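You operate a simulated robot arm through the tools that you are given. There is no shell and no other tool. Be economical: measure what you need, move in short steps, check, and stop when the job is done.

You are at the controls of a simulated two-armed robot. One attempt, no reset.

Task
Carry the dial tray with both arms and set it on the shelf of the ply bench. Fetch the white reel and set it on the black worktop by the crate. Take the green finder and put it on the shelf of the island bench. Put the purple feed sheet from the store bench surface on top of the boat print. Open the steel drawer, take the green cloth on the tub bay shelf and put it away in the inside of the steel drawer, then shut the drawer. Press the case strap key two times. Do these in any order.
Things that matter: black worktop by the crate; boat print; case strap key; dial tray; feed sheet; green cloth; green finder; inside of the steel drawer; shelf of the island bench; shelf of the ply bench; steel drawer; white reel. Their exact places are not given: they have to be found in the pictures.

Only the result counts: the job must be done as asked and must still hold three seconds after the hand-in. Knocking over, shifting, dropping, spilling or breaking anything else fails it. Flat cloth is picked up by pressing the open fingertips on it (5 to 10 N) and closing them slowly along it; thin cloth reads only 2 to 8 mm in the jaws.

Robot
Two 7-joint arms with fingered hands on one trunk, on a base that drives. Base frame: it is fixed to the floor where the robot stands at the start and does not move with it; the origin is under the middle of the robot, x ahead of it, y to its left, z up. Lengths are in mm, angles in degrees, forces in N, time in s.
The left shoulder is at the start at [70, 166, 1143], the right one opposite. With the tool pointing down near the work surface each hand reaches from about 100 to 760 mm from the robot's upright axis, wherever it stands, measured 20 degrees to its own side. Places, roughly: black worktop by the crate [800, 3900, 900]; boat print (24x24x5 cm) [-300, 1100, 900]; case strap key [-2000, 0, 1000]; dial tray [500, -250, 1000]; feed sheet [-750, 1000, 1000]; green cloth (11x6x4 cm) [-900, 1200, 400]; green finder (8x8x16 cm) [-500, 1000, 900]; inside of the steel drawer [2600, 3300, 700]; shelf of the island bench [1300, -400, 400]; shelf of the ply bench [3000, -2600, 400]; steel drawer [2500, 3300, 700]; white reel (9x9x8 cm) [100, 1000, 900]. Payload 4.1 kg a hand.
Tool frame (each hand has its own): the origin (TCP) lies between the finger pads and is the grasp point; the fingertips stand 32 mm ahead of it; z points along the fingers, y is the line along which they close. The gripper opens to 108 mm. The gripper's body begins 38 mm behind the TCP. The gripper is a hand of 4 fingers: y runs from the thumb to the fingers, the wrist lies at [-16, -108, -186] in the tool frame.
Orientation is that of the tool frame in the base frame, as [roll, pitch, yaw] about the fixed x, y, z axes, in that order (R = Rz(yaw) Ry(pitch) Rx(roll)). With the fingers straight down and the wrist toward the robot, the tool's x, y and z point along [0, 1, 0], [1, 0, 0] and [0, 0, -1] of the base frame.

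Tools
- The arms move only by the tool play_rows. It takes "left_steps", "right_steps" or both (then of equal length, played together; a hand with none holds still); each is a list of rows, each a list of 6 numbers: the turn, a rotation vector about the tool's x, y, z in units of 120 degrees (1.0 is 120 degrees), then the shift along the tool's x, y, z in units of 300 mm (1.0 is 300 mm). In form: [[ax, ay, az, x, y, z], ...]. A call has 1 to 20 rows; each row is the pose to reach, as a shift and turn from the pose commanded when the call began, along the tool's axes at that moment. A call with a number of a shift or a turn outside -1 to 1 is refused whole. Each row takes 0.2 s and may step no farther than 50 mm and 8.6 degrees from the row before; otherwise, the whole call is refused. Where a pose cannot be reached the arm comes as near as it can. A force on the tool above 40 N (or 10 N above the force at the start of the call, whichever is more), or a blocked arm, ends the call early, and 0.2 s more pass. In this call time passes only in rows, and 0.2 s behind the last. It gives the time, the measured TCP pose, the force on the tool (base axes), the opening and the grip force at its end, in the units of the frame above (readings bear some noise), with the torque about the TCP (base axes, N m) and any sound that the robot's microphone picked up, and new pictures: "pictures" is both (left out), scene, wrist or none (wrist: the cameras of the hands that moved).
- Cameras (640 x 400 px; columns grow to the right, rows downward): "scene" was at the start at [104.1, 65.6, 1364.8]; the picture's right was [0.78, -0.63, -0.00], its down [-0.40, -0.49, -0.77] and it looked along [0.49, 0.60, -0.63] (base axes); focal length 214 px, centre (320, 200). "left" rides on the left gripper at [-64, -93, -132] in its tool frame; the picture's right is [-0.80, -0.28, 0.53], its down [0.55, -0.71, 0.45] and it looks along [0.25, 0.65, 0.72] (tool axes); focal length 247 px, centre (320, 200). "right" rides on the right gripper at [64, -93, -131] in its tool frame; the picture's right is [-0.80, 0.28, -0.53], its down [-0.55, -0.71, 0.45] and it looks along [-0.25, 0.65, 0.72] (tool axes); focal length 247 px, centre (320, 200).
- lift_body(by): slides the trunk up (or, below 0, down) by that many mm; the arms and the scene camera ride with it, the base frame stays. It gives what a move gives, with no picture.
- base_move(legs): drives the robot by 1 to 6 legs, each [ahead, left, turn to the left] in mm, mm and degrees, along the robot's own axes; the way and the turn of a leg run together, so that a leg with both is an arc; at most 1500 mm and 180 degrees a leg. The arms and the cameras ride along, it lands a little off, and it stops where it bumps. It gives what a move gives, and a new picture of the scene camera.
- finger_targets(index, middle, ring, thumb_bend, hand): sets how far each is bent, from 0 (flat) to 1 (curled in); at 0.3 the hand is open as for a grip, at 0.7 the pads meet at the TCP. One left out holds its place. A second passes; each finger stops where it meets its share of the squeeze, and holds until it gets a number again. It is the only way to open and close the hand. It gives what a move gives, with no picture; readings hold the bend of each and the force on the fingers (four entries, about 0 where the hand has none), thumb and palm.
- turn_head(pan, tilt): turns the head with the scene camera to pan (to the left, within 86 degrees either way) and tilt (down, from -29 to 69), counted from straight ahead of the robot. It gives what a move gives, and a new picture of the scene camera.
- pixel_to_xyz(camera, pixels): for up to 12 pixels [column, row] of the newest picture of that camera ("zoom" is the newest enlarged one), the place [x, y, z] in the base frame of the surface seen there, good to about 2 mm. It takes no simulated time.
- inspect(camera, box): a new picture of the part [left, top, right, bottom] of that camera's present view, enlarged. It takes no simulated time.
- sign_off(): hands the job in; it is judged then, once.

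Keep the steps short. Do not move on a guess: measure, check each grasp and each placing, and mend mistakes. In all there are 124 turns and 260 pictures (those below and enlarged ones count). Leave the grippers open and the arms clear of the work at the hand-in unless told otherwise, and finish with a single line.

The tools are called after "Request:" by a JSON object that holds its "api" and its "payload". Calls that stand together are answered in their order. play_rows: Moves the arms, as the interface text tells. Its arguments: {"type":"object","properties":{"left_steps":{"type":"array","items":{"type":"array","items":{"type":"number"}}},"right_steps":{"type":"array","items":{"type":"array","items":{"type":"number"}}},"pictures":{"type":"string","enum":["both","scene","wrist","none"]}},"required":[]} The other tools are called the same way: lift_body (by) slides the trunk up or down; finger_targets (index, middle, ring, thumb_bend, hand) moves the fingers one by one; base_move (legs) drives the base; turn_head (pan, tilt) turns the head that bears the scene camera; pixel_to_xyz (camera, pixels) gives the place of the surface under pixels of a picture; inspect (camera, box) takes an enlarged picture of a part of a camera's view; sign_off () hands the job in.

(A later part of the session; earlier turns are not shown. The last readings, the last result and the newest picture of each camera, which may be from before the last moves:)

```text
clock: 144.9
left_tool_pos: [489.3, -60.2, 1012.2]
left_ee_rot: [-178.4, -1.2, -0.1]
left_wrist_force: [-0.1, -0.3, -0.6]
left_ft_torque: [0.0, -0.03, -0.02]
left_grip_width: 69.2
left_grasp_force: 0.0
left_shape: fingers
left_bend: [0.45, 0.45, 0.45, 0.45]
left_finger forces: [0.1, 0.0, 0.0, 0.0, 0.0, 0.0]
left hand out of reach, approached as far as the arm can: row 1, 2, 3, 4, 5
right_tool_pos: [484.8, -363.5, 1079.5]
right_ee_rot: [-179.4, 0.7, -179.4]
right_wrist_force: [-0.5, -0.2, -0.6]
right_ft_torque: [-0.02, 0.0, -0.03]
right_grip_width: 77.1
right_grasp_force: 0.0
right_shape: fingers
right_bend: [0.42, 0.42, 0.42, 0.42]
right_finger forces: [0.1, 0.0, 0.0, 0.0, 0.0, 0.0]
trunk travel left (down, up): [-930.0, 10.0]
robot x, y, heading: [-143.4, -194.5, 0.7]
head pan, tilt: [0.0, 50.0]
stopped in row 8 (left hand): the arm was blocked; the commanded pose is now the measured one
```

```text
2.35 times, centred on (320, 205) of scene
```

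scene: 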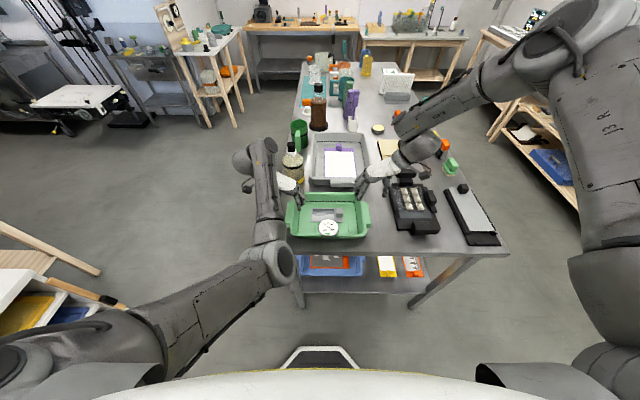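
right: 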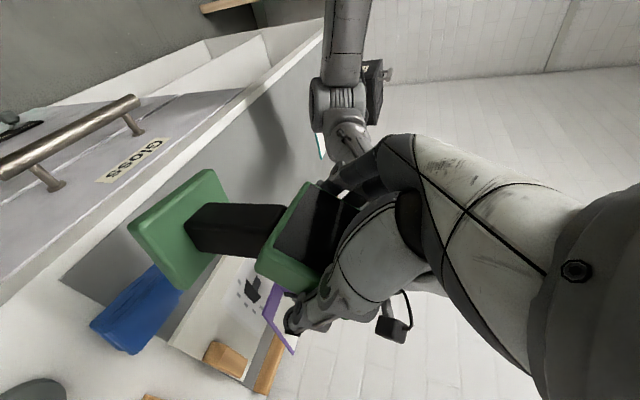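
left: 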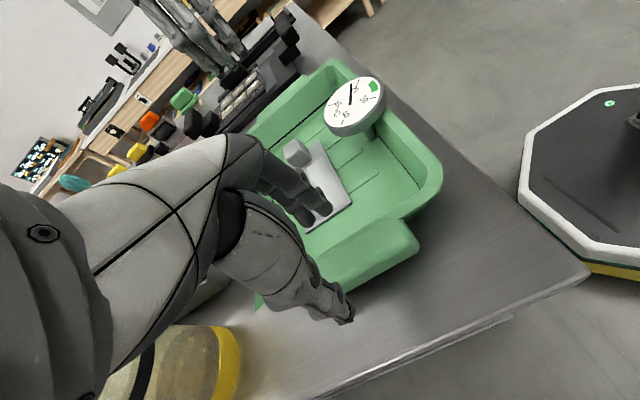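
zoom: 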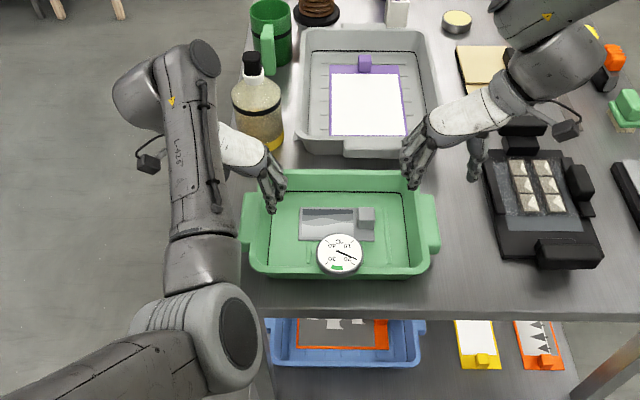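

Elbow is high and clear (≈[155,−90,1200]); hands are above both lugs. Lowering both to z≈952.

Request:
{"api": "play_rows", "payload": {"left_steps": [[-0.004, -0.003, 0, -0.01, 0.01, 0.05], [-0.008, -0.006, 0, -0.02, 0.02, 0.1], [-0.013, -0.01, 0, -0.02, 0.02, 0.15], [-0.013, -0.01, 0, -0.02, 0.02, 0.2]], "right_steps": [[0, 0, 0, 0, 0, 0.11], [0, 0, 0, 0, 0, 0.22], [0, 0, 0, 0, 0, 0.33], [0, 0, 0, 0, 0, 0.425]], "pictures": "both"}}

```text
clock: 145.9
left_tool_pos: [484.2, -69.2, 950.1]
left_ee_rot: [179.7, -0.1, -0.3]
left_wrist_force: [-0.1, 0.1, -0.2]
left_ft_torque: [-0.01, 0.02, -0.05]
left_grip_width: 69.1
left_grasp_force: 0.2
left_shape: fingers
left_bend: [0.45, 0.45, 0.45, 0.45]
left_finger forces: [0.1, 0.0, 0.1, 0.1, 0.0, 0.1]
right_tool_pos: [489.1, -364.2, 950.3]
right_ee_rot: [-179.4, 0.6, -179.3]
right_wrist_force: [-0.3, -0.1, 0.3]
right_ft_torque: [0.01, -0.01, -0.01]
right_grip_width: 76.9
right_grasp_force: 0.0
right_shape: fingers
right_bend: [0.42, 0.42, 0.42, 0.42]
right_finger forces: [0.0, 0.0, 0.0, 0.1, 0.1, 0.0]
trunk travel left (down, up): [-930.0, 10.0]
robot x, y, heading: [-145.9, -188.3, 1.0]
head pan, tilt: [0.0, 50.0]
```

scene: 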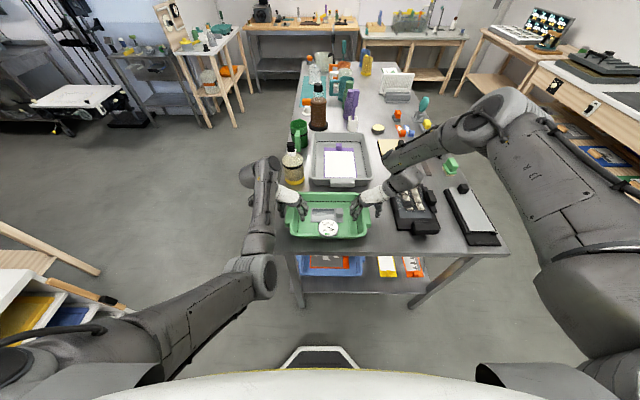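
right: 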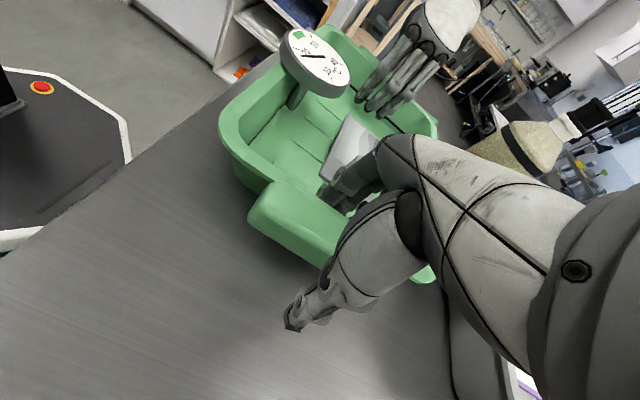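
left: 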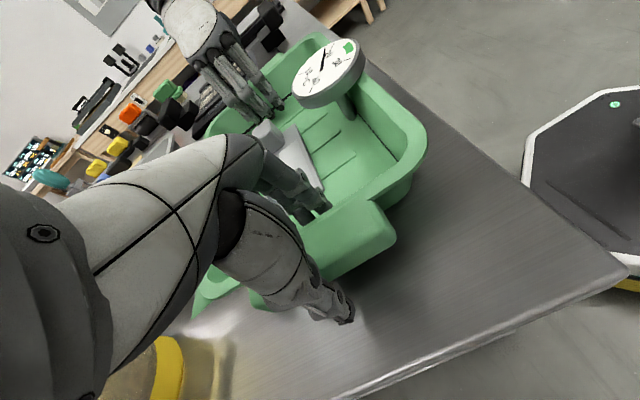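

Both hands straddle the lug and wall. Closing both, then a 30 mm lift.

Request:
{"api": "finger_targets", "payload": {"hand": "left", "index": 0.75, "middle": 0.75, "ring": 0.75, "thumb_bend": 0.75}}

Request:
{"api": "finger_targets", "payload": {"hand": "right", "index": 0.75, "middle": 0.75, "ring": 0.75, "thumb_bend": 0.75}}

Request:
{"api": "play_rows", "payload": {"left_steps": [[0, 0, 0, 0, 0, -0.03], [0, 0, 0, 0, 0, -0.06], [0, 0, 0, 0, 0, -0.1]], "right_steps": [[0, 0, 0, 0, 0, -0.03], [0, 0, 0, 0, 0, -0.06], [0, 0, 0, 0, 0, -0.1]], "pictures": "both"}}

```text
clock: 146.9
left_tool_pos: [483.1, -67.9, 950.5]
left_ee_rot: [179.8, -0.1, -0.3]
left_wrist_force: [-1.7, -0.3, -0.3]
left_ft_torque: [-0.07, 0.05, -0.08]
left_grip_width: 40.0
left_grasp_force: 22.0
left_shape: fingers
left_bend: [0.65, 0.63, 0.64, 0.55]
left_finger forces: [6.8, 6.9, 7.3, 0.1, 23.1, 0.0]
right_tool_pos: [487.8, -362.7, 950.7]
right_ee_rot: [-179.4, 0.6, -179.4]
right_wrist_force: [0.5, -0.9, 0.4]
right_ft_torque: [0.01, -0.01, 0.0]
right_grip_width: 77.1
right_grasp_force: 0.1
right_shape: fingers
right_bend: [0.42, 0.42, 0.42, 0.42]
right_finger forces: [0.1, 0.0, 0.0, 0.0, 0.0, 0.0]
trunk travel left (down, up): [-930.0, 10.0]
robot x, y, heading: [-140.6, -185.7, 0.7]
head pan, tilt: [0.0, 50.0]
```

```text
clock: 147.9
left_tool_pos: [482.3, -69.0, 951.8]
left_ee_rot: [179.6, 0.0, -0.4]
left_wrist_force: [0.6, -26.6, 0.3]
left_ft_torque: [-0.88, -0.07, -0.35]
left_grip_width: 39.4
left_grasp_force: 26.2
left_shape: fingers
left_bend: [0.64, 0.6, 0.61, 0.57]
left_finger forces: [11.9, 13.1, 13.6, 0.0, 13.4, 0.0]
right_tool_pos: [485.2, -362.1, 950.3]
right_ee_rot: [-179.7, 0.6, -179.4]
right_wrist_force: [-0.8, 27.0, 1.0]
right_ft_torque: [1.03, -0.07, 0.39]
right_grip_width: 39.9
right_grasp_force: 23.8
right_shape: fingers
right_bend: [0.51, 0.52, 0.52, 0.65]
right_finger forces: [12.0, 11.8, 12.8, 0.0, 10.3, 0.1]
trunk travel left (down, up): [-930.0, 10.0]
robot x, y, heading: [-149.2, -189.9, 0.9]
head pan, tilt: [0.0, 50.0]
```

```text
clock: 148.7
left_tool_pos: [482.8, -69.2, 981.9]
left_ee_rot: [179.6, -0.2, -0.3]
left_wrist_force: [-0.1, -28.1, -2.3]
left_ft_torque: [-0.91, -0.01, -0.42]
left_grip_width: 39.7
left_grasp_force: 26.1
left_shape: fingers
left_bend: [0.64, 0.6, 0.61, 0.58]
left_finger forces: [12.8, 13.7, 13.8, 0.0, 12.5, 0.0]
right_tool_pos: [486.6, -363.0, 981.1]
right_ee_rot: [-179.6, 0.7, -179.4]
right_wrist_force: [-0.1, 30.1, -0.7]
right_ft_torque: [1.08, 0.02, 0.42]
right_grip_width: 39.9
right_grasp_force: 24.0
right_shape: fingers
right_bend: [0.5, 0.51, 0.52, 0.65]
right_finger forces: [12.8, 12.4, 13.0, 0.1, 9.3, 0.0]
trunk travel left (down, up): [-930.0, 10.0]
robot x, y, heading: [-142.5, -187.8, 0.9]
head pan, tilt: [0.0, 50.0]
```

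scene: 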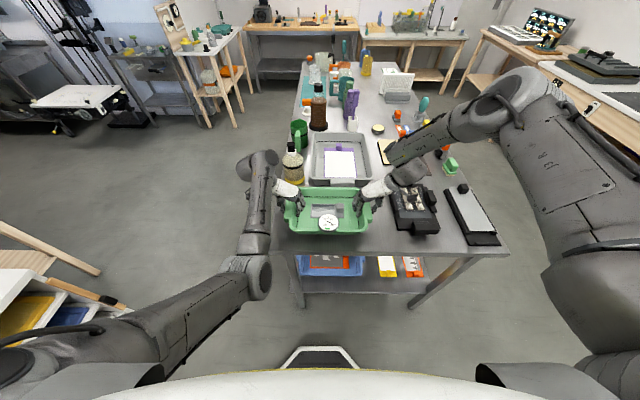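
right: 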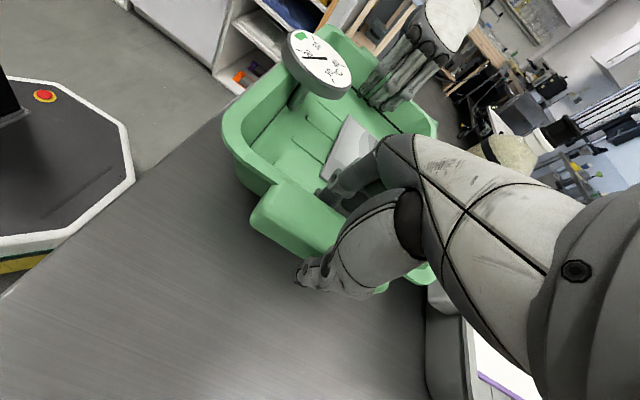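
left: 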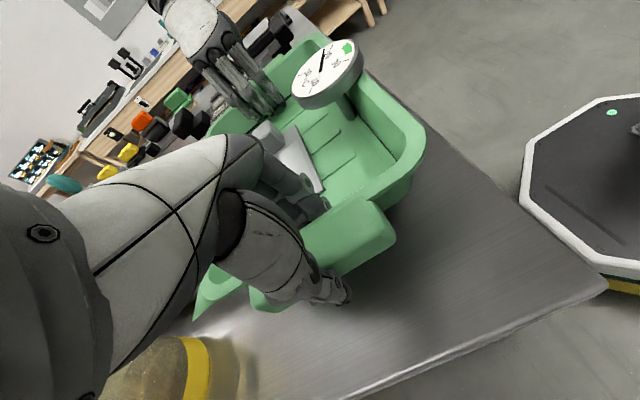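

Tray is lifted level. Easing the hands 3 mm inward, lifting further, then backing off and moving toward the aisle at the right.

Request:
{"api": "play_rows", "payload": {"left_steps": [[0, 0, 0, 0, 0.01, -0.06], [0, 0, 0, 0, 0.01, -0.14], [0, 0, 0, 0, 0.01, -0.24], [0, 0, 0, 0, 0.01, -0.34], [0, 0, 0, 0, 0.01, -0.42]], "right_steps": [[0, 0, 0, 0, 0.01, -0.06], [0, 0, 0, 0, 0.01, -0.14], [0, 0, 0, 0, 0.01, -0.24], [0, 0, 0, 0, 0.01, -0.34], [0, 0, 0, 0, 0.01, -0.42]], "pictures": "none"}}

Request:
{"api": "base_move", "payload": {"legs": [[-500, 0, 0], [0, -1200, 0]]}}

Request:
{"api": "turn_head", "payload": {"pan": -25, "tilt": 20}}

```text
clock: 149.9
left_tool_pos: [483.3, -70.8, 1107.3]
left_ee_rot: [179.7, -0.1, -0.3]
left_wrist_force: [-0.1, -13.0, -0.9]
left_ft_torque: [-0.6, 0.0, -0.26]
left_grip_width: 39.2
left_grasp_force: 24.0
left_shape: fingers
left_bend: [0.65, 0.61, 0.62, 0.57]
left_finger forces: [9.5, 10.3, 10.5, 0.1, 18.0, 0.0]
right_tool_pos: [486.4, -360.8, 1107.6]
right_ee_rot: [-179.6, 0.6, -179.3]
right_wrist_force: [-1.0, 13.0, -1.2]
right_ft_torque: [0.49, -0.03, 0.26]
right_grip_width: 39.6
right_grasp_force: 20.3
right_shape: fingers
right_bend: [0.52, 0.52, 0.54, 0.64]
right_finger forces: [9.1, 8.6, 9.2, 0.0, 14.3, 0.0]
trunk travel left (down, up): [-930.0, 10.0]
robot x, y, heading: [-140.0, -189.6, 0.9]
head pan, tilt: [0.0, 50.0]
```

```text
clock: 158.3
left_tool_pos: [-2.9, -1251.8, 1106.7]
left_ee_rot: [179.7, 0.0, -1.1]
left_wrist_force: [0.5, -11.5, -0.9]
left_ft_torque: [-0.55, -0.02, -0.24]
left_grip_width: 39.6
left_grasp_force: 23.9
left_shape: fingers
left_bend: [0.65, 0.61, 0.62, 0.57]
left_finger forces: [9.4, 10.1, 10.3, 0.0, 18.3, 0.1]
right_tool_pos: [-4.2, -1540.3, 1107.4]
right_ee_rot: [-179.5, 0.6, 179.8]
right_wrist_force: [-0.2, 12.5, -1.6]
right_ft_torque: [0.43, -0.02, 0.25]
right_grip_width: 39.9
right_grasp_force: 21.2
right_shape: fingers
right_bend: [0.52, 0.53, 0.54, 0.64]
right_finger forces: [8.9, 8.4, 9.1, 0.0, 14.7, 0.0]
trunk travel left (down, up): [-930.0, 10.0]
robot x, y, heading: [-634.1, -1357.4, 0.2]
head pan, tilt: [0.0, 50.0]
```

scene: 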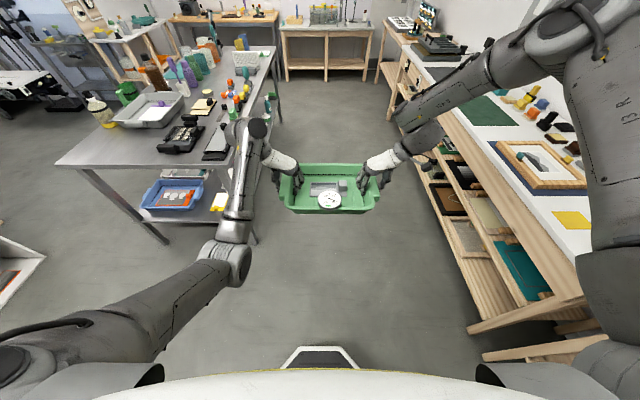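

```text
clock: 159.3
left_tool_pos: [-1.9, -1251.6, 1106.7]
left_ee_rot: [179.7, -0.1, -1.3]
left_wrist_force: [-0.2, -16.6, -2.0]
left_ft_torque: [-0.62, 0.04, -0.32]
left_grip_width: 39.6
left_grasp_force: 25.0
left_shape: fingers
left_bend: [0.65, 0.62, 0.63, 0.57]
left_finger forces: [10.3, 11.1, 11.5, 0.0, 16.7, 0.1]
right_tool_pos: [-3.4, -1539.2, 1108.1]
right_ee_rot: [-179.6, 0.7, 179.8]
right_wrist_force: [-0.1, 17.7, -1.8]
right_ft_torque: [0.57, 0.02, 0.22]
right_grip_width: 39.7
right_grasp_force: 21.5
right_shape: fingers
right_bend: [0.52, 0.53, 0.54, 0.64]
right_finger forces: [9.9, 9.4, 10.1, 0.0, 13.1, 0.1]
trunk travel left (down, up): [-930.0, 10.0]
robot x, y, heading: [-634.8, -1354.7, -0.1]
head pan, tilt: [-25.0, 20.0]
```

scene: 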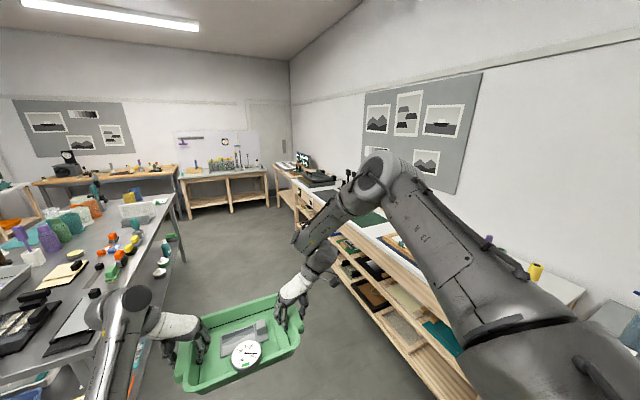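

Request:
{"api": "pixel_to_xyz", "payload": {"camera": "scene", "pixels": [[222, 205], [285, 185], [278, 170], [300, 210], [345, 290], [430, 390], [183, 245], [270, 205], [310, 170], [155, 215]]}}

Request:
{"api": "inspect", "payload": {"camera": "scene", "box": [160, 120, 400, 270]}}

```text
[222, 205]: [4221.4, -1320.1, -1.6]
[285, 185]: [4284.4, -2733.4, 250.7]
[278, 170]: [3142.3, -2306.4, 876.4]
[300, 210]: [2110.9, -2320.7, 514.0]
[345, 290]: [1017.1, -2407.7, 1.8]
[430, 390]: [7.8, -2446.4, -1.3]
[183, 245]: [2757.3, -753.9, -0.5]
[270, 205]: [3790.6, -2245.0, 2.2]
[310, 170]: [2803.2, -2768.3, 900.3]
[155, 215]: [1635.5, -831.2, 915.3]
```

```text
2.67 times, centred on (280, 195) of scene
```

zoom: 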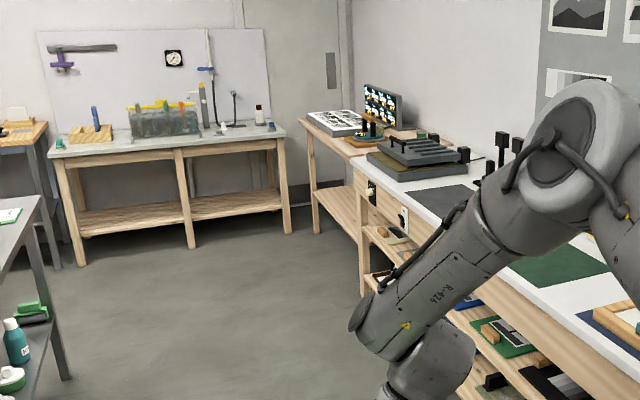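

Ply bench front is at y≈−2306 around x 2500–3150. Driving down the aisle and turning to face it.

Request:
{"api": "base_move", "payload": {"legs": [[1500, -50, 0], [1500, 0, 0], [450, 50, 0], [0, 0, -90]]}}

Request:
{"api": "turn_head", "payload": {"pan": 0, "tilt": 45}}

```text
refused: leg 1 is longer than a leg can be; nothing moved
```

```text
clock: 160.2
left_tool_pos: [-2.3, -1251.8, 1106.9]
left_ee_rot: [179.7, -0.1, -1.2]
left_wrist_force: [-0.2, -18.4, -1.5]
left_ft_torque: [-0.69, 0.04, -0.31]
left_grip_width: 39.7
left_grasp_force: 25.1
left_shape: fingers
left_bend: [0.65, 0.61, 0.62, 0.57]
left_finger forces: [10.6, 11.3, 11.8, 0.1, 15.9, 0.1]
right_tool_pos: [-3.6, -1539.6, 1107.2]
right_ee_rot: [-179.5, 0.6, 179.7]
right_wrist_force: [0.1, 19.4, -1.2]
right_ft_torque: [0.64, 0.0, 0.3]
right_grip_width: 39.5
right_grasp_force: 21.5
right_shape: fingers
right_bend: [0.52, 0.53, 0.54, 0.64]
right_finger forces: [10.4, 9.8, 10.7, 0.1, 12.5, 0.0]
trunk travel left (down, up): [-930.0, 10.0]
robot x, y, heading: [-630.9, -1360.7, -0.1]
head pan, tilt: [0.0, 45.0]
```

scene: 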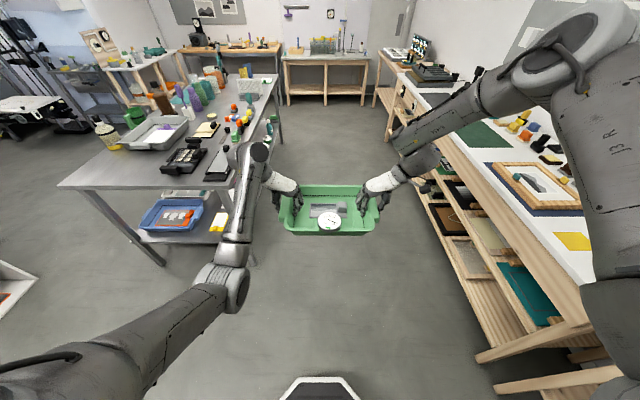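

Request:
{"api": "base_move", "payload": {"legs": [[1490, -50, 0], [1490, 0, 0], [470, 30, 0], [0, 0, -90]]}}

Request:
{"api": "turn_head", "payload": {"pan": 0, "tilt": 40}}

```text
clock: 180.9
left_tool_pos: [2975.2, -1931.9, 1105.7]
left_ee_rot: [179.7, 0.0, -88.4]
left_wrist_force: [-18.4, 0.2, -1.9]
left_ft_torque: [-0.03, 0.72, -0.33]
left_grip_width: 39.7
left_grasp_force: 25.3
left_shape: fingers
left_bend: [0.65, 0.61, 0.62, 0.57]
left_finger forces: [10.6, 11.4, 11.8, 0.0, 16.0, 0.1]
right_tool_pos: [2687.0, -1944.0, 1107.0]
right_ee_rot: [-179.6, 0.7, 92.6]
right_wrist_force: [18.4, 0.8, -1.2]
right_ft_torque: [0.04, -0.61, 0.25]
right_grip_width: 39.7
right_grasp_force: 21.3
right_shape: fingers
right_bend: [0.52, 0.53, 0.54, 0.64]
right_finger forces: [10.3, 9.8, 10.6, 0.0, 12.4, 0.1]
trunk travel left (down, up): [-930.0, 10.0]
robot x, y, heading: [2839.0, -1312.4, -87.1]
head pan, tilt: [0.0, 45.0]
```

scene: 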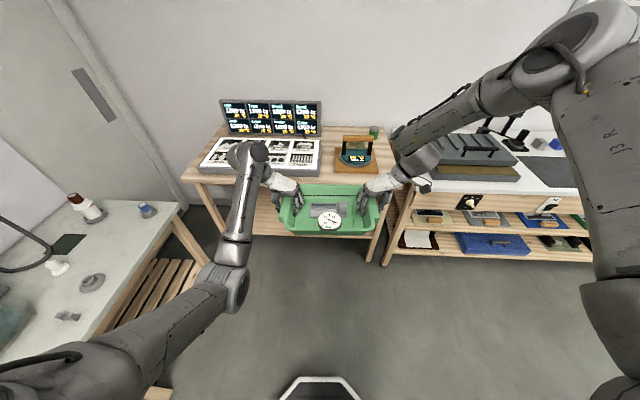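

```text
clock: 181.6
left_tool_pos: [2974.3, -1931.9, 1107.5]
left_ee_rot: [179.5, 0.0, -88.5]
left_wrist_force: [-15.2, -1.2, 0.1]
left_ft_torque: [-0.01, 0.62, -0.25]
left_grip_width: 39.6
left_grasp_force: 24.7
left_shape: fingers
left_bend: [0.65, 0.62, 0.63, 0.57]
left_finger forces: [9.9, 10.5, 11.0, 0.0, 17.7, 0.0]
right_tool_pos: [2688.2, -1943.6, 1108.5]
right_ee_rot: [-179.7, 0.7, 92.6]
right_wrist_force: [15.5, -0.2, -1.7]
right_ft_torque: [0.0, -0.43, 0.2]
right_grip_width: 39.6
right_grasp_force: 21.2
right_shape: fingers
right_bend: [0.53, 0.53, 0.55, 0.64]
right_finger forces: [9.4, 8.8, 9.8, 0.1, 14.2, 0.0]
trunk travel left (down, up): [-930.0, 10.0]
robot x, y, heading: [2837.2, -1305.3, -87.3]
head pan, tilt: [0.0, 40.0]
```

scene: 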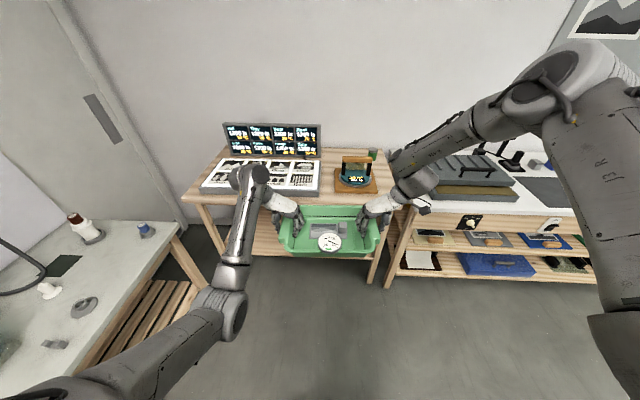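

I'm in front of the ply bench. Lowering the trunk to shelf level while still clear of it.

Request:
{"api": "lift_body", "payload": {"by": -400}}

Request:
{"api": "lift_body", "payload": {"by": -240}}

Request:
{"api": "turn_head", "payload": {"pan": 0, "tilt": 20}}

```text
clock: 185.4
left_tool_pos: [2973.8, -1932.0, 707.4]
left_ee_rot: [179.7, -0.1, -88.4]
left_wrist_force: [-18.6, -0.4, -1.7]
left_ft_torque: [0.02, 0.68, -0.31]
left_grip_width: 39.6
left_grasp_force: 24.5
left_shape: fingers
left_bend: [0.65, 0.62, 0.63, 0.57]
left_finger forces: [10.6, 11.4, 11.7, 0.0, 16.2, 0.0]
right_tool_pos: [2686.7, -1944.5, 707.1]
right_ee_rot: [-179.6, 0.7, 92.6]
right_wrist_force: [18.7, 0.2, -1.0]
right_ft_torque: [0.04, -0.64, 0.25]
right_grip_width: 39.7
right_grasp_force: 21.5
right_shape: fingers
right_bend: [0.52, 0.53, 0.54, 0.64]
right_finger forces: [10.2, 9.6, 10.6, 0.0, 12.6, 0.1]
trunk travel left (down, up): [-530.0, 410.0]
robot x, y, heading: [2837.8, -1305.8, -87.5]
head pan, tilt: [0.0, 40.0]
```

```text
clock: 187.9
left_tool_pos: [2974.3, -1931.8, 467.2]
left_ee_rot: [179.7, -0.1, -88.3]
left_wrist_force: [-18.1, -0.6, -1.4]
left_ft_torque: [-0.04, 0.64, -0.32]
left_grip_width: 39.7
left_grasp_force: 25.4
left_shape: fingers
left_bend: [0.65, 0.62, 0.63, 0.57]
left_finger forces: [10.7, 11.3, 11.9, 0.0, 16.1, 0.0]
right_tool_pos: [2686.3, -1943.4, 468.2]
right_ee_rot: [-179.7, 0.7, 92.6]
right_wrist_force: [18.8, 0.3, -1.9]
right_ft_torque: [0.02, -0.64, 0.27]
right_grip_width: 39.8
right_grasp_force: 20.9
right_shape: fingers
right_bend: [0.52, 0.53, 0.54, 0.64]
right_finger forces: [10.4, 9.8, 10.4, 0.1, 12.6, 0.0]
trunk travel left (down, up): [-290.0, 650.0]
robot x, y, heading: [2836.8, -1308.5, -87.2]
head pan, tilt: [0.0, 40.0]
```

```text
clock: 188.7
left_tool_pos: [2974.7, -1930.9, 467.4]
left_ee_rot: [179.7, -0.1, -88.5]
left_wrist_force: [-18.7, -1.0, -0.4]
left_ft_torque: [-0.01, 0.72, -0.31]
left_grip_width: 39.7
left_grasp_force: 25.2
left_shape: fingers
left_bend: [0.65, 0.62, 0.63, 0.57]
left_finger forces: [10.6, 11.4, 11.7, 0.0, 16.1, 0.0]
right_tool_pos: [2686.5, -1944.3, 468.0]
right_ee_rot: [-179.6, 0.6, 92.5]
right_wrist_force: [18.8, 1.6, -1.2]
right_ft_torque: [0.03, -0.65, 0.29]
right_grip_width: 39.9
right_grasp_force: 21.7
right_shape: fingers
right_bend: [0.52, 0.53, 0.54, 0.64]
right_finger forces: [10.3, 9.7, 10.5, 0.0, 12.6, 0.0]
trunk travel left (down, up): [-290.0, 650.0]
robot x, y, heading: [2835.9, -1310.0, -87.3]
head pan, tilt: [0.0, 20.0]
```

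scene: 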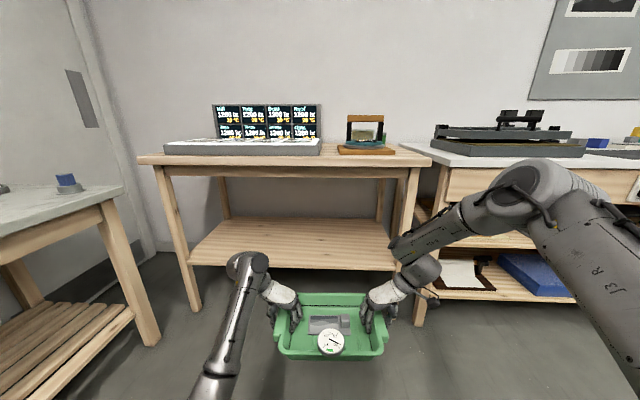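

Request:
{"api": "pixel_to_xyz", "payload": {"camera": "scene", "pixels": [[300, 262], [240, 262], [370, 265], [300, 225], [185, 285], [405, 230], [290, 172], [300, 180], [210, 255], [395, 267], [420, 320], [380, 225]]}}

```text
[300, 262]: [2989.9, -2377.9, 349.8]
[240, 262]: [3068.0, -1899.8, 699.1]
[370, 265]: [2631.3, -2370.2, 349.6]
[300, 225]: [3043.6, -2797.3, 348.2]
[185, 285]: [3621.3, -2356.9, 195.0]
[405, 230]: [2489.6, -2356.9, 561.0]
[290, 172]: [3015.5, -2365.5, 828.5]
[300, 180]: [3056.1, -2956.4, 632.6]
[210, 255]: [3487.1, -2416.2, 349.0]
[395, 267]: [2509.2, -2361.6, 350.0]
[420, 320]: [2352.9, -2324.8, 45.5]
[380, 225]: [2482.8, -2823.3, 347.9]
```

Request:
{"api": "pixel_to_xyz", "payload": {"camera": "scene", "pixels": [[420, 270], [435, 235], [470, 210], [520, 180], [405, 245], [385, 290], [250, 262], [240, 320], [218, 380], [330, 360], [280, 350], [380, 350]]}}

```text
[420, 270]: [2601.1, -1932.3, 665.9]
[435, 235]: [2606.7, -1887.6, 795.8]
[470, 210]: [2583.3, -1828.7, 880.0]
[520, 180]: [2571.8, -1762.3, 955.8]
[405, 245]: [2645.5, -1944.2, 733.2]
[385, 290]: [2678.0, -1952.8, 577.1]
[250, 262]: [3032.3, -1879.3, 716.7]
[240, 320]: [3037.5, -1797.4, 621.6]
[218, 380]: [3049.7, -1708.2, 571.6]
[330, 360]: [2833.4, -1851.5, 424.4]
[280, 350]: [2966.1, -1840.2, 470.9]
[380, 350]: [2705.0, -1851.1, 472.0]
```

The right forearm rises too steeply to clear the bench apron (~z 800). I'll raise both hands 200 mm together, then drop the trunk 200 mm so the elbows sit lower.

Request:
{"api": "play_rows", "payload": {"left_steps": [[0, 0, 0, 0, 0, -0.111], [0, 0, 0, 0, 0, -0.222], [0, 0, 0, 0, 0, -0.333], [0, 0, 0, 0, 0, -0.444], [0, 0, 0, 0, 0, -0.555], [0, 0, 0, 0, 0, -0.667]], "right_steps": [[0, 0, 0, 0, 0, -0.111], [0, 0, 0, 0, 0, -0.222], [0, 0, 0, 0, 0, -0.333], [0, 0, 0, 0, 0, -0.444], [0, 0, 0, 0, 0, -0.555], [0, 0, 0, 0, 0, -0.667]], "pictures": "scene"}}

```text
clock: 190.1
left_tool_pos: [2977.1, -1929.5, 668.1]
left_ee_rot: [179.8, 0.0, -88.3]
left_wrist_force: [-5.9, 0.0, 0.4]
left_ft_torque: [-0.04, 0.32, -0.12]
left_grip_width: 39.6
left_grasp_force: 23.2
left_shape: fingers
left_bend: [0.65, 0.62, 0.63, 0.57]
left_finger forces: [8.0, 8.5, 8.9, 0.0, 20.6, 0.0]
right_tool_pos: [2692.8, -1942.7, 667.1]
right_ee_rot: [-179.9, 0.5, 92.6]
right_wrist_force: [5.6, 0.9, -1.4]
right_ft_torque: [0.02, -0.21, 0.19]
right_grip_width: 39.9
right_grasp_force: 19.1
right_shape: fingers
right_bend: [0.53, 0.54, 0.55, 0.63]
right_finger forces: [7.4, 6.9, 7.8, 0.0, 16.7, 0.1]
right hand out of reach, approached as far as the arm can: row 6
trunk travel left (down, up): [-290.0, 650.0]
robot x, y, heading: [2838.3, -1307.3, -87.4]
head pan, tilt: [0.0, 20.0]
```

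scene: 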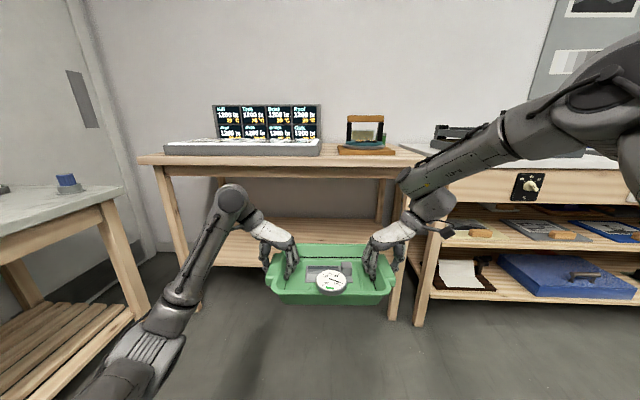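

Request:
{"api": "lift_body", "payload": {"by": -210}}

Request:
{"api": "turn_head", "payload": {"pan": 0, "tilt": 15}}

```text
clock: 192.4
left_tool_pos: [2976.2, -1931.2, 457.3]
left_ee_rot: [179.7, 0.1, -88.4]
left_wrist_force: [-4.1, -0.9, -1.3]
left_ft_torque: [-0.03, 0.27, -0.09]
left_grip_width: 39.8
left_grasp_force: 22.7
left_shape: fingers
left_bend: [0.65, 0.63, 0.64, 0.56]
left_finger forces: [7.6, 8.1, 8.4, 0.1, 21.5, 0.0]
right_tool_pos: [2693.2, -1943.3, 457.2]
right_ee_rot: [-180.0, 0.6, 92.6]
right_wrist_force: [3.0, -0.1, -1.8]
right_ft_torque: [0.04, -0.15, 0.14]
right_grip_width: 39.7
right_grasp_force: 19.1
right_shape: fingers
right_bend: [0.54, 0.54, 0.55, 0.63]
right_finger forces: [6.9, 6.5, 7.4, 0.0, 17.4, 0.0]
trunk travel left (down, up): [-80.0, 860.0]
robot x, y, heading: [2837.5, -1309.6, -87.4]
head pan, tilt: [0.0, 20.0]
```

```text
clock: 193.0
left_tool_pos: [2976.6, -1930.1, 457.1]
left_ee_rot: [179.7, 0.0, -88.4]
left_wrist_force: [-3.4, -0.5, -1.2]
left_ft_torque: [0.01, 0.25, -0.09]
left_grip_width: 39.5
left_grasp_force: 22.3
left_shape: fingers
left_bend: [0.65, 0.63, 0.64, 0.56]
left_finger forces: [7.7, 8.2, 8.4, 0.1, 21.5, 0.0]
right_tool_pos: [2693.7, -1944.7, 455.8]
right_ee_rot: [-180.0, 0.6, 92.6]
right_wrist_force: [4.1, 1.1, -1.6]
right_ft_torque: [0.0, -0.15, 0.16]
right_grip_width: 39.9
right_grasp_force: 19.3
right_shape: fingers
right_bend: [0.54, 0.54, 0.55, 0.63]
right_finger forces: [6.9, 6.4, 7.3, 0.1, 17.4, 0.0]
trunk travel left (down, up): [-80.0, 860.0]
robot x, y, heading: [2834.8, -1306.4, -87.5]
head pan, tilt: [0.0, 15.0]
```

scene: 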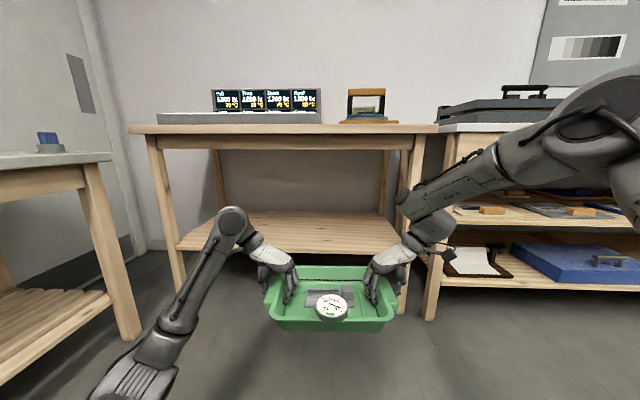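

Request:
{"api": "pixel_to_xyz", "payload": {"camera": "scene", "pixels": [[425, 185], [455, 170], [500, 145], [540, 110], [430, 215], [405, 205], [230, 212], [205, 270], [180, 325], [300, 148], [150, 350], [580, 90]]}}

```text
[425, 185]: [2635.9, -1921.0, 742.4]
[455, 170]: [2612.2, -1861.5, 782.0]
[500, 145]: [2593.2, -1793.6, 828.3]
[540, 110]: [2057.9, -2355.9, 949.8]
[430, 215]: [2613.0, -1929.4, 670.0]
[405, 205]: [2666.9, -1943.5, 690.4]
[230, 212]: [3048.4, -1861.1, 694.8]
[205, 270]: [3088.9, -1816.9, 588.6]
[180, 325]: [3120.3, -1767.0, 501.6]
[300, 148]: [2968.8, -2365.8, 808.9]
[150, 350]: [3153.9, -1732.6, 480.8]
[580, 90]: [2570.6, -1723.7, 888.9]
```

Right forearm is now low enough (about z 740 at the apron when the tray is near shelf level). Lower 40 mm, square up, shift left 150 and advance part-way.

Request:
{"api": "lift_body", "payload": {"by": -40}}

Request:
{"api": "base_move", "payload": {"legs": [[0, 0, -2.6], [300, 150, 0]]}}

Request:
{"api": "pixel_to_xyz", "payload": {"camera": "scene", "pixels": [[320, 330], [425, 185], [455, 170]]}}

```text
clock: 193.8
left_tool_pos: [2976.7, -1929.4, 417.0]
left_ee_rot: [179.6, -0.2, -88.4]
left_wrist_force: [-4.6, -1.0, -0.6]
left_ft_torque: [-0.02, 0.25, -0.1]
left_grip_width: 39.9
left_grasp_force: 23.5
left_shape: fingers
left_bend: [0.65, 0.63, 0.64, 0.56]
left_finger forces: [7.7, 8.1, 8.6, 0.0, 21.4, 0.0]
right_tool_pos: [2693.3, -1943.2, 416.5]
right_ee_rot: [-180.0, 0.7, 92.6]
right_wrist_force: [4.3, 0.3, -1.7]
right_ft_torque: [0.03, -0.08, 0.17]
right_grip_width: 40.0
right_grasp_force: 18.7
right_shape: fingers
right_bend: [0.54, 0.54, 0.55, 0.63]
right_finger forces: [7.0, 6.3, 7.3, 0.0, 17.2, 0.1]
trunk travel left (down, up): [-40.0, 900.0]
robot x, y, heading: [2840.4, -1305.2, -87.6]
head pan, tilt: [0.0, 15.0]
```

```text
clock: 196.4
left_tool_pos: [3097.9, -2234.1, 417.0]
left_ee_rot: [179.7, 0.0, -91.0]
left_wrist_force: [-4.4, -0.1, -2.0]
left_ft_torque: [-0.04, 0.26, -0.07]
left_grip_width: 39.7
left_grasp_force: 23.1
left_shape: fingers
left_bend: [0.65, 0.63, 0.64, 0.56]
left_finger forces: [7.8, 8.2, 8.6, 0.0, 21.3, 0.1]
right_tool_pos: [2816.0, -2234.0, 416.5]
right_ee_rot: [-180.0, 0.7, 90.2]
right_wrist_force: [4.9, 0.7, -1.5]
right_ft_torque: [0.0, -0.13, 0.17]
right_grip_width: 39.6
right_grasp_force: 20.0
right_shape: fingers
right_bend: [0.54, 0.54, 0.55, 0.63]
right_finger forces: [7.1, 6.5, 7.4, 0.0, 17.2, 0.0]
trunk travel left (down, up): [-40.0, 900.0]
robot x, y, heading: [2984.4, -1606.6, -89.6]
head pan, tilt: [0.0, 15.0]
```

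scene: 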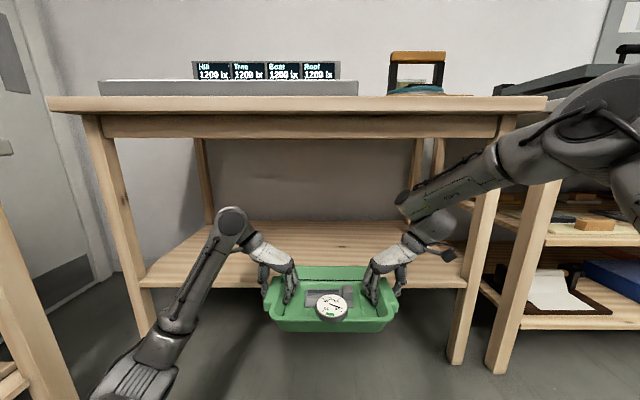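

```text
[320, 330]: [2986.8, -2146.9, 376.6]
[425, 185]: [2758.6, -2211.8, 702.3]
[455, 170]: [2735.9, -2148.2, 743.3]
```

Clearances look good. Advancing 245 mm so the tray is over the shelf.

Request:
{"api": "base_move", "payload": {"legs": [[245, 0, 0]]}}

Request:
{"api": "pixel_to_xyz", "payload": {"camera": "scene", "pixels": [[320, 325], [330, 333], [300, 345], [240, 350], [400, 345], [455, 170]]}}

```text
clock: 198.2
left_tool_pos: [3097.5, -2482.8, 417.1]
left_ee_rot: [179.7, -0.1, -90.9]
left_wrist_force: [-7.5, -0.6, -1.3]
left_ft_torque: [-0.02, 0.36, -0.12]
left_grip_width: 39.6
left_grasp_force: 22.9
left_shape: fingers
left_bend: [0.65, 0.63, 0.64, 0.56]
left_finger forces: [8.4, 8.9, 9.2, 0.0, 20.3, 0.1]
right_tool_pos: [2814.8, -2482.5, 416.1]
right_ee_rot: [180.0, 0.7, 90.0]
right_wrist_force: [6.2, 0.6, -0.4]
right_ft_torque: [0.02, -0.21, 0.17]
right_grip_width: 39.9
right_grasp_force: 19.6
right_shape: fingers
right_bend: [0.54, 0.54, 0.56, 0.63]
right_finger forces: [7.7, 7.0, 8.2, 0.1, 16.3, 0.0]
trunk travel left (down, up): [-40.0, 900.0]
robot x, y, heading: [2990.0, -1853.7, -89.9]
head pan, tilt: [0.0, 15.0]
```

scene: 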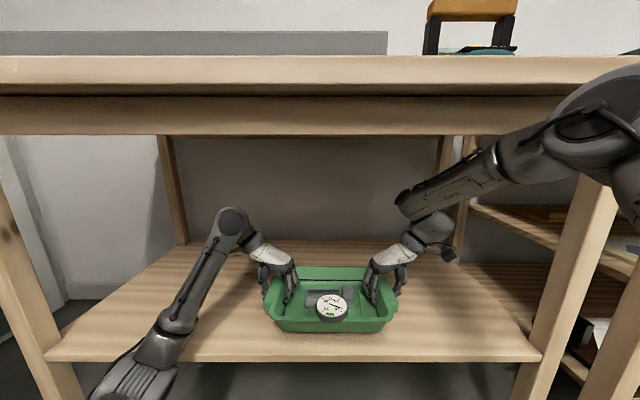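

```text
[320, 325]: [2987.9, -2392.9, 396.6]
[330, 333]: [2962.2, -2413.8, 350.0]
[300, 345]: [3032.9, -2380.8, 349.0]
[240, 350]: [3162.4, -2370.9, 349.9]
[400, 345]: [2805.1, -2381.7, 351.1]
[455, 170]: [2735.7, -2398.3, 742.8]
```

Tray is fully over the shelf (front at y −2393, edge −2365), bottom ≈15 mm above. Lowering the trunk gently.

Request:
{"api": "lift_body", "payload": {"by": -13}}

Request:
{"api": "lift_body", "payload": {"by": -3}}

```text
clock: 198.9
left_tool_pos: [3096.5, -2481.2, 404.0]
left_ee_rot: [179.8, 0.0, -91.1]
left_wrist_force: [-4.3, -0.1, -0.3]
left_ft_torque: [0.0, 0.31, -0.12]
left_grip_width: 39.6
left_grasp_force: 23.0
left_shape: fingers
left_bend: [0.65, 0.63, 0.64, 0.56]
left_finger forces: [7.8, 8.2, 8.6, 0.0, 21.4, 0.0]
right_tool_pos: [2813.8, -2483.1, 402.3]
right_ee_rot: [-180.0, 0.6, 90.0]
right_wrist_force: [4.6, -0.1, -1.2]
right_ft_torque: [0.03, -0.12, 0.17]
right_grip_width: 39.8
right_grasp_force: 19.0
right_shape: fingers
right_bend: [0.54, 0.55, 0.56, 0.63]
right_finger forces: [6.9, 6.4, 7.5, 0.0, 17.3, 0.1]
trunk travel left (down, up): [-27.0, 913.0]
robot x, y, heading: [2984.6, -1850.4, -90.1]
head pan, tilt: [0.0, 15.0]
```

```text
clock: 199.4
left_tool_pos: [3096.6, -2482.1, 401.1]
left_ee_rot: [179.6, 0.0, -91.1]
left_wrist_force: [-6.9, -0.7, -0.9]
left_ft_torque: [-0.05, 0.3, -0.1]
left_grip_width: 39.8
left_grasp_force: 23.0
left_shape: fingers
left_bend: [0.65, 0.63, 0.64, 0.56]
left_finger forces: [8.2, 8.5, 8.8, 0.0, 21.1, 0.0]
right_tool_pos: [2814.5, -2482.6, 401.5]
right_ee_rot: [180.0, 0.7, 89.9]
right_wrist_force: [7.1, 0.4, 1.4]
right_ft_torque: [0.02, -0.17, 0.19]
right_grip_width: 39.7
right_grasp_force: 19.5
right_shape: fingers
right_bend: [0.54, 0.55, 0.56, 0.63]
right_finger forces: [7.4, 6.9, 8.0, 0.0, 17.0, 0.0]
trunk travel left (down, up): [-24.0, 916.0]
robot x, y, heading: [2987.8, -1853.4, -89.9]
head pan, tilt: [0.0, 15.0]
```

Request:
{"api": "finger_targets", "payload": {"hand": "left", "index": 0.45, "middle": 0.45, "ring": 0.45, "thumb_bend": 0.45}}

Request:
{"api": "finger_targets", "payload": {"hand": "right", "index": 0.42, "middle": 0.42, "ring": 0.42, "thumb_bend": 0.42}}

Request:
{"api": "inspect", "payload": {"camera": "scene", "box": [240, 110, 540, 340]}}

Request:
{"api": "pixel_to_xyz", "payload": {"camera": "scene", "pixels": [[450, 130], [350, 131], [480, 155], [492, 148], [455, 165], [520, 130], [440, 178], [420, 188]]}}

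```text
clock: 200.4
left_tool_pos: [3097.1, -2480.5, 402.6]
left_ee_rot: [179.7, -0.1, -91.0]
left_wrist_force: [0.4, 0.4, 0.1]
left_ft_torque: [-0.02, 0.01, 0.03]
left_grip_width: 68.6
left_grasp_force: 0.1
left_shape: fingers
left_bend: [0.45, 0.45, 0.45, 0.45]
left_finger forces: [0.0, 0.0, 0.1, 0.0, 0.1, 0.0]
right_tool_pos: [2814.1, -2482.5, 400.6]
right_ee_rot: [180.0, 0.7, 90.0]
right_wrist_force: [1.0, 0.1, 2.2]
right_ft_torque: [0.02, 0.0, 0.14]
right_grip_width: 40.0
right_grasp_force: 19.0
right_shape: fingers
right_bend: [0.55, 0.55, 0.56, 0.62]
right_finger forces: [6.6, 5.8, 6.7, 0.0, 18.6, 0.1]
trunk travel left (down, up): [-24.0, 916.0]
robot x, y, heading: [2987.9, -1854.3, -89.8]
head pan, tilt: [0.0, 15.0]
```

```text
clock: 201.4
left_tool_pos: [3096.6, -2481.9, 400.7]
left_ee_rot: [179.7, -0.1, -91.0]
left_wrist_force: [-0.3, 0.5, 0.0]
left_ft_torque: [-0.01, 0.03, 0.01]
left_grip_width: 68.4
left_grasp_force: 0.1
left_shape: fingers
left_bend: [0.45, 0.45, 0.45, 0.45]
left_finger forces: [0.1, 0.1, 0.0, 0.0, 0.0, 0.0]
right_tool_pos: [2814.0, -2482.8, 400.8]
right_ee_rot: [180.0, 0.7, 90.0]
right_wrist_force: [1.0, -0.5, 0.1]
right_ft_torque: [0.01, -0.01, 0.01]
right_grip_width: 76.5
right_grasp_force: 0.1
right_shape: fingers
right_bend: [0.42, 0.42, 0.42, 0.42]
right_finger forces: [0.0, 0.0, 0.1, 0.1, 0.0, 0.2]
trunk travel left (down, up): [-24.0, 916.0]
robot x, y, heading: [2988.8, -1853.8, -90.2]
head pan, tilt: [0.0, 15.0]
```

```text
1.74 times, centred on (390, 225) of scene
```

zoom: 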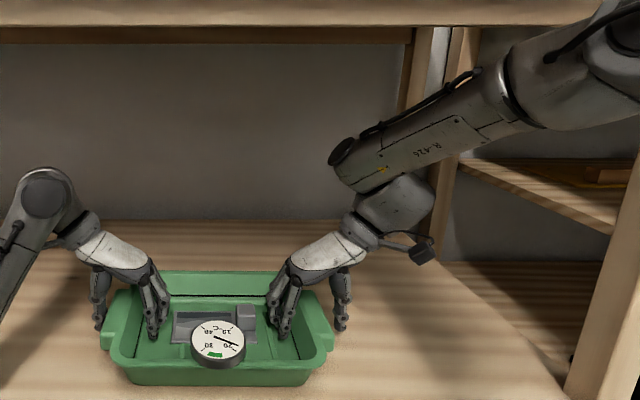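

```text
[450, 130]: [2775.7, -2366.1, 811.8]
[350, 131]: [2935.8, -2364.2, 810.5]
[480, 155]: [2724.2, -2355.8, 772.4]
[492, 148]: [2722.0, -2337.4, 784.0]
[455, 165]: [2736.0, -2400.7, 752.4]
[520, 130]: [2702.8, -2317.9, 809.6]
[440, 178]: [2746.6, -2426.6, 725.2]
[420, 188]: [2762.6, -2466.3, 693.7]
```

Both released; tray rests on the shelf. To keep the right forearm off the apron (≈805) I'll slide the open hands 40 mm back inside the tray, lift 48 mm, and then back the base out.

Request:
{"api": "play_rows", "payload": {"left_steps": [[0, 0, 0, -0.065, 0, 0], [0, 0, 0, -0.125, 0, -0.03], [0, 0, 0, -0.125, 0, -0.09], [0, 0, 0, -0.125, 0, -0.16]], "right_steps": [[0, 0, 0, 0.065, 0, 0], [0, 0, 0, 0.125, 0, -0.03], [0, 0, 0, 0.125, 0, -0.09], [0, 0, 0, 0.125, 0, -0.16]], "pictures": "scene"}}

```text
clock: 202.4
left_tool_pos: [3096.8, -2444.1, 449.2]
left_ee_rot: [179.8, -0.1, -91.1]
left_wrist_force: [0.3, -0.4, 0.0]
left_ft_torque: [0.0, 0.02, -0.03]
left_grip_width: 69.0
left_grasp_force: 0.1
left_shape: fingers
left_bend: [0.45, 0.45, 0.45, 0.45]
left_finger forces: [0.0, 0.0, 0.1, 0.0, 0.1, 0.0]
right_tool_pos: [2834.4, -2452.8, 440.7]
right_ee_rot: [179.6, 0.6, 90.1]
right_wrist_force: [0.2, -0.1, -0.1]
right_ft_torque: [0.04, -0.01, 0.02]
right_grip_width: 76.7
right_grasp_force: 0.0
right_shape: fingers
right_bend: [0.42, 0.42, 0.42, 0.42]
right_finger forces: [0.0, 0.1, 0.0, 0.1, 0.0, 0.0]
right hand out of reach, approached as far as the arm can: row 2, 3, 4
trunk travel left (down, up): [-24.0, 916.0]
robot x, y, heading: [2987.0, -1854.8, -89.9]
head pan, tilt: [0.0, 15.0]
```

scene: 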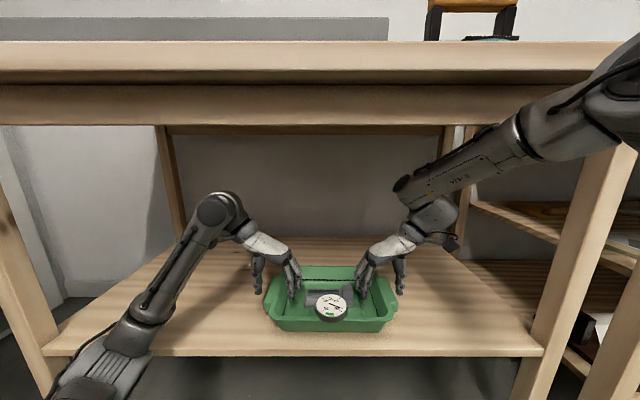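

Right is marginally up (tips ≈409, rim 407). Trunk up 15 mm for margin, then back out.

Request:
{"api": "lift_body", "payload": {"by": 14}}

Request:
{"api": "base_move", "payload": {"legs": [[-300, 0, 0]]}}

Request:
{"api": "inspect", "payload": {"camera": "scene", "box": [200, 120, 480, 320]}}

```text
clock: 203.0
left_tool_pos: [3098.4, -2445.0, 463.3]
left_ee_rot: [179.6, 0.0, -91.1]
left_wrist_force: [-0.1, -0.4, -0.2]
left_ft_torque: [-0.01, -0.02, 0.01]
left_grip_width: 68.9
left_grasp_force: 0.0
left_shape: fingers
left_bend: [0.45, 0.45, 0.45, 0.45]
left_finger forces: [0.0, 0.0, 0.0, 0.1, 0.0, 0.0]
right_tool_pos: [2834.7, -2451.7, 455.6]
right_ee_rot: [179.7, 0.6, 90.1]
right_wrist_force: [0.7, -0.1, 0.9]
right_ft_torque: [-0.04, 0.0, 0.02]
right_grip_width: 76.6
right_grasp_force: 0.0
right_shape: fingers
right_bend: [0.42, 0.42, 0.42, 0.42]
right_finger forces: [0.0, 0.0, 0.1, 0.0, 0.0, 0.0]
trunk travel left (down, up): [-38.0, 902.0]
robot x, y, heading: [2986.4, -1847.9, -89.8]
head pan, tilt: [0.0, 15.0]
```

```text
clock: 205.1
left_tool_pos: [3097.1, -2143.5, 463.2]
left_ee_rot: [179.8, -0.2, -90.9]
left_wrist_force: [-0.9, -0.5, -0.3]
left_ft_torque: [0.0, 0.03, -0.02]
left_grip_width: 68.9
left_grasp_force: 0.2
left_shape: fingers
left_bend: [0.45, 0.45, 0.45, 0.45]
left_finger forces: [0.0, 0.1, 0.0, 0.1, 0.0, 0.0]
right_tool_pos: [2833.5, -2151.5, 454.8]
right_ee_rot: [179.5, 0.6, 90.1]
right_wrist_force: [0.5, -0.3, -0.6]
right_ft_torque: [0.02, 0.01, -0.03]
right_grip_width: 76.7
right_grasp_force: 0.0
right_shape: fingers
right_bend: [0.42, 0.42, 0.42, 0.42]
right_finger forces: [0.0, 0.0, 0.0, 0.0, 0.1, 0.0]
trunk travel left (down, up): [-38.0, 902.0]
robot x, y, heading: [2988.0, -1554.1, -89.9]
head pan, tilt: [0.0, 15.0]
```

scene: 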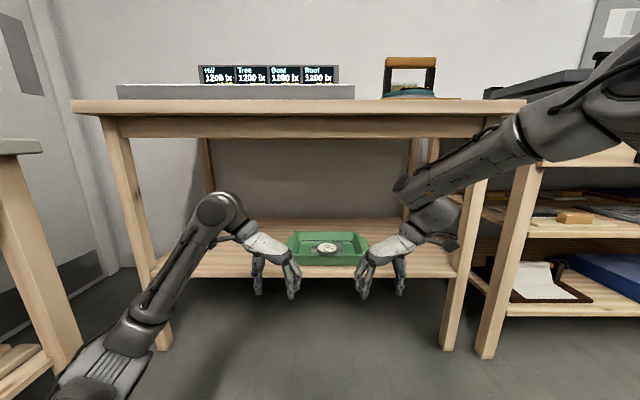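

```text
2.00 times, centred on (340, 220) of scene
```

zoom: 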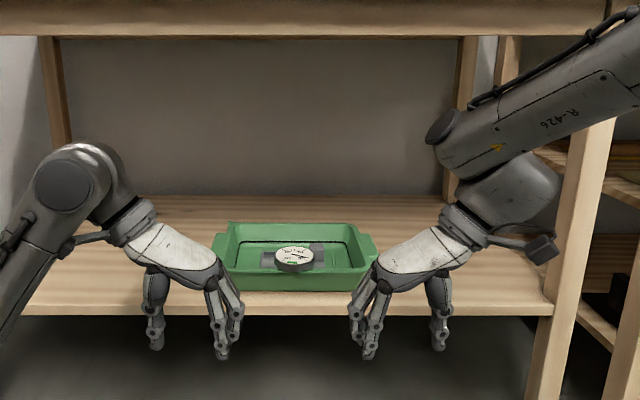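

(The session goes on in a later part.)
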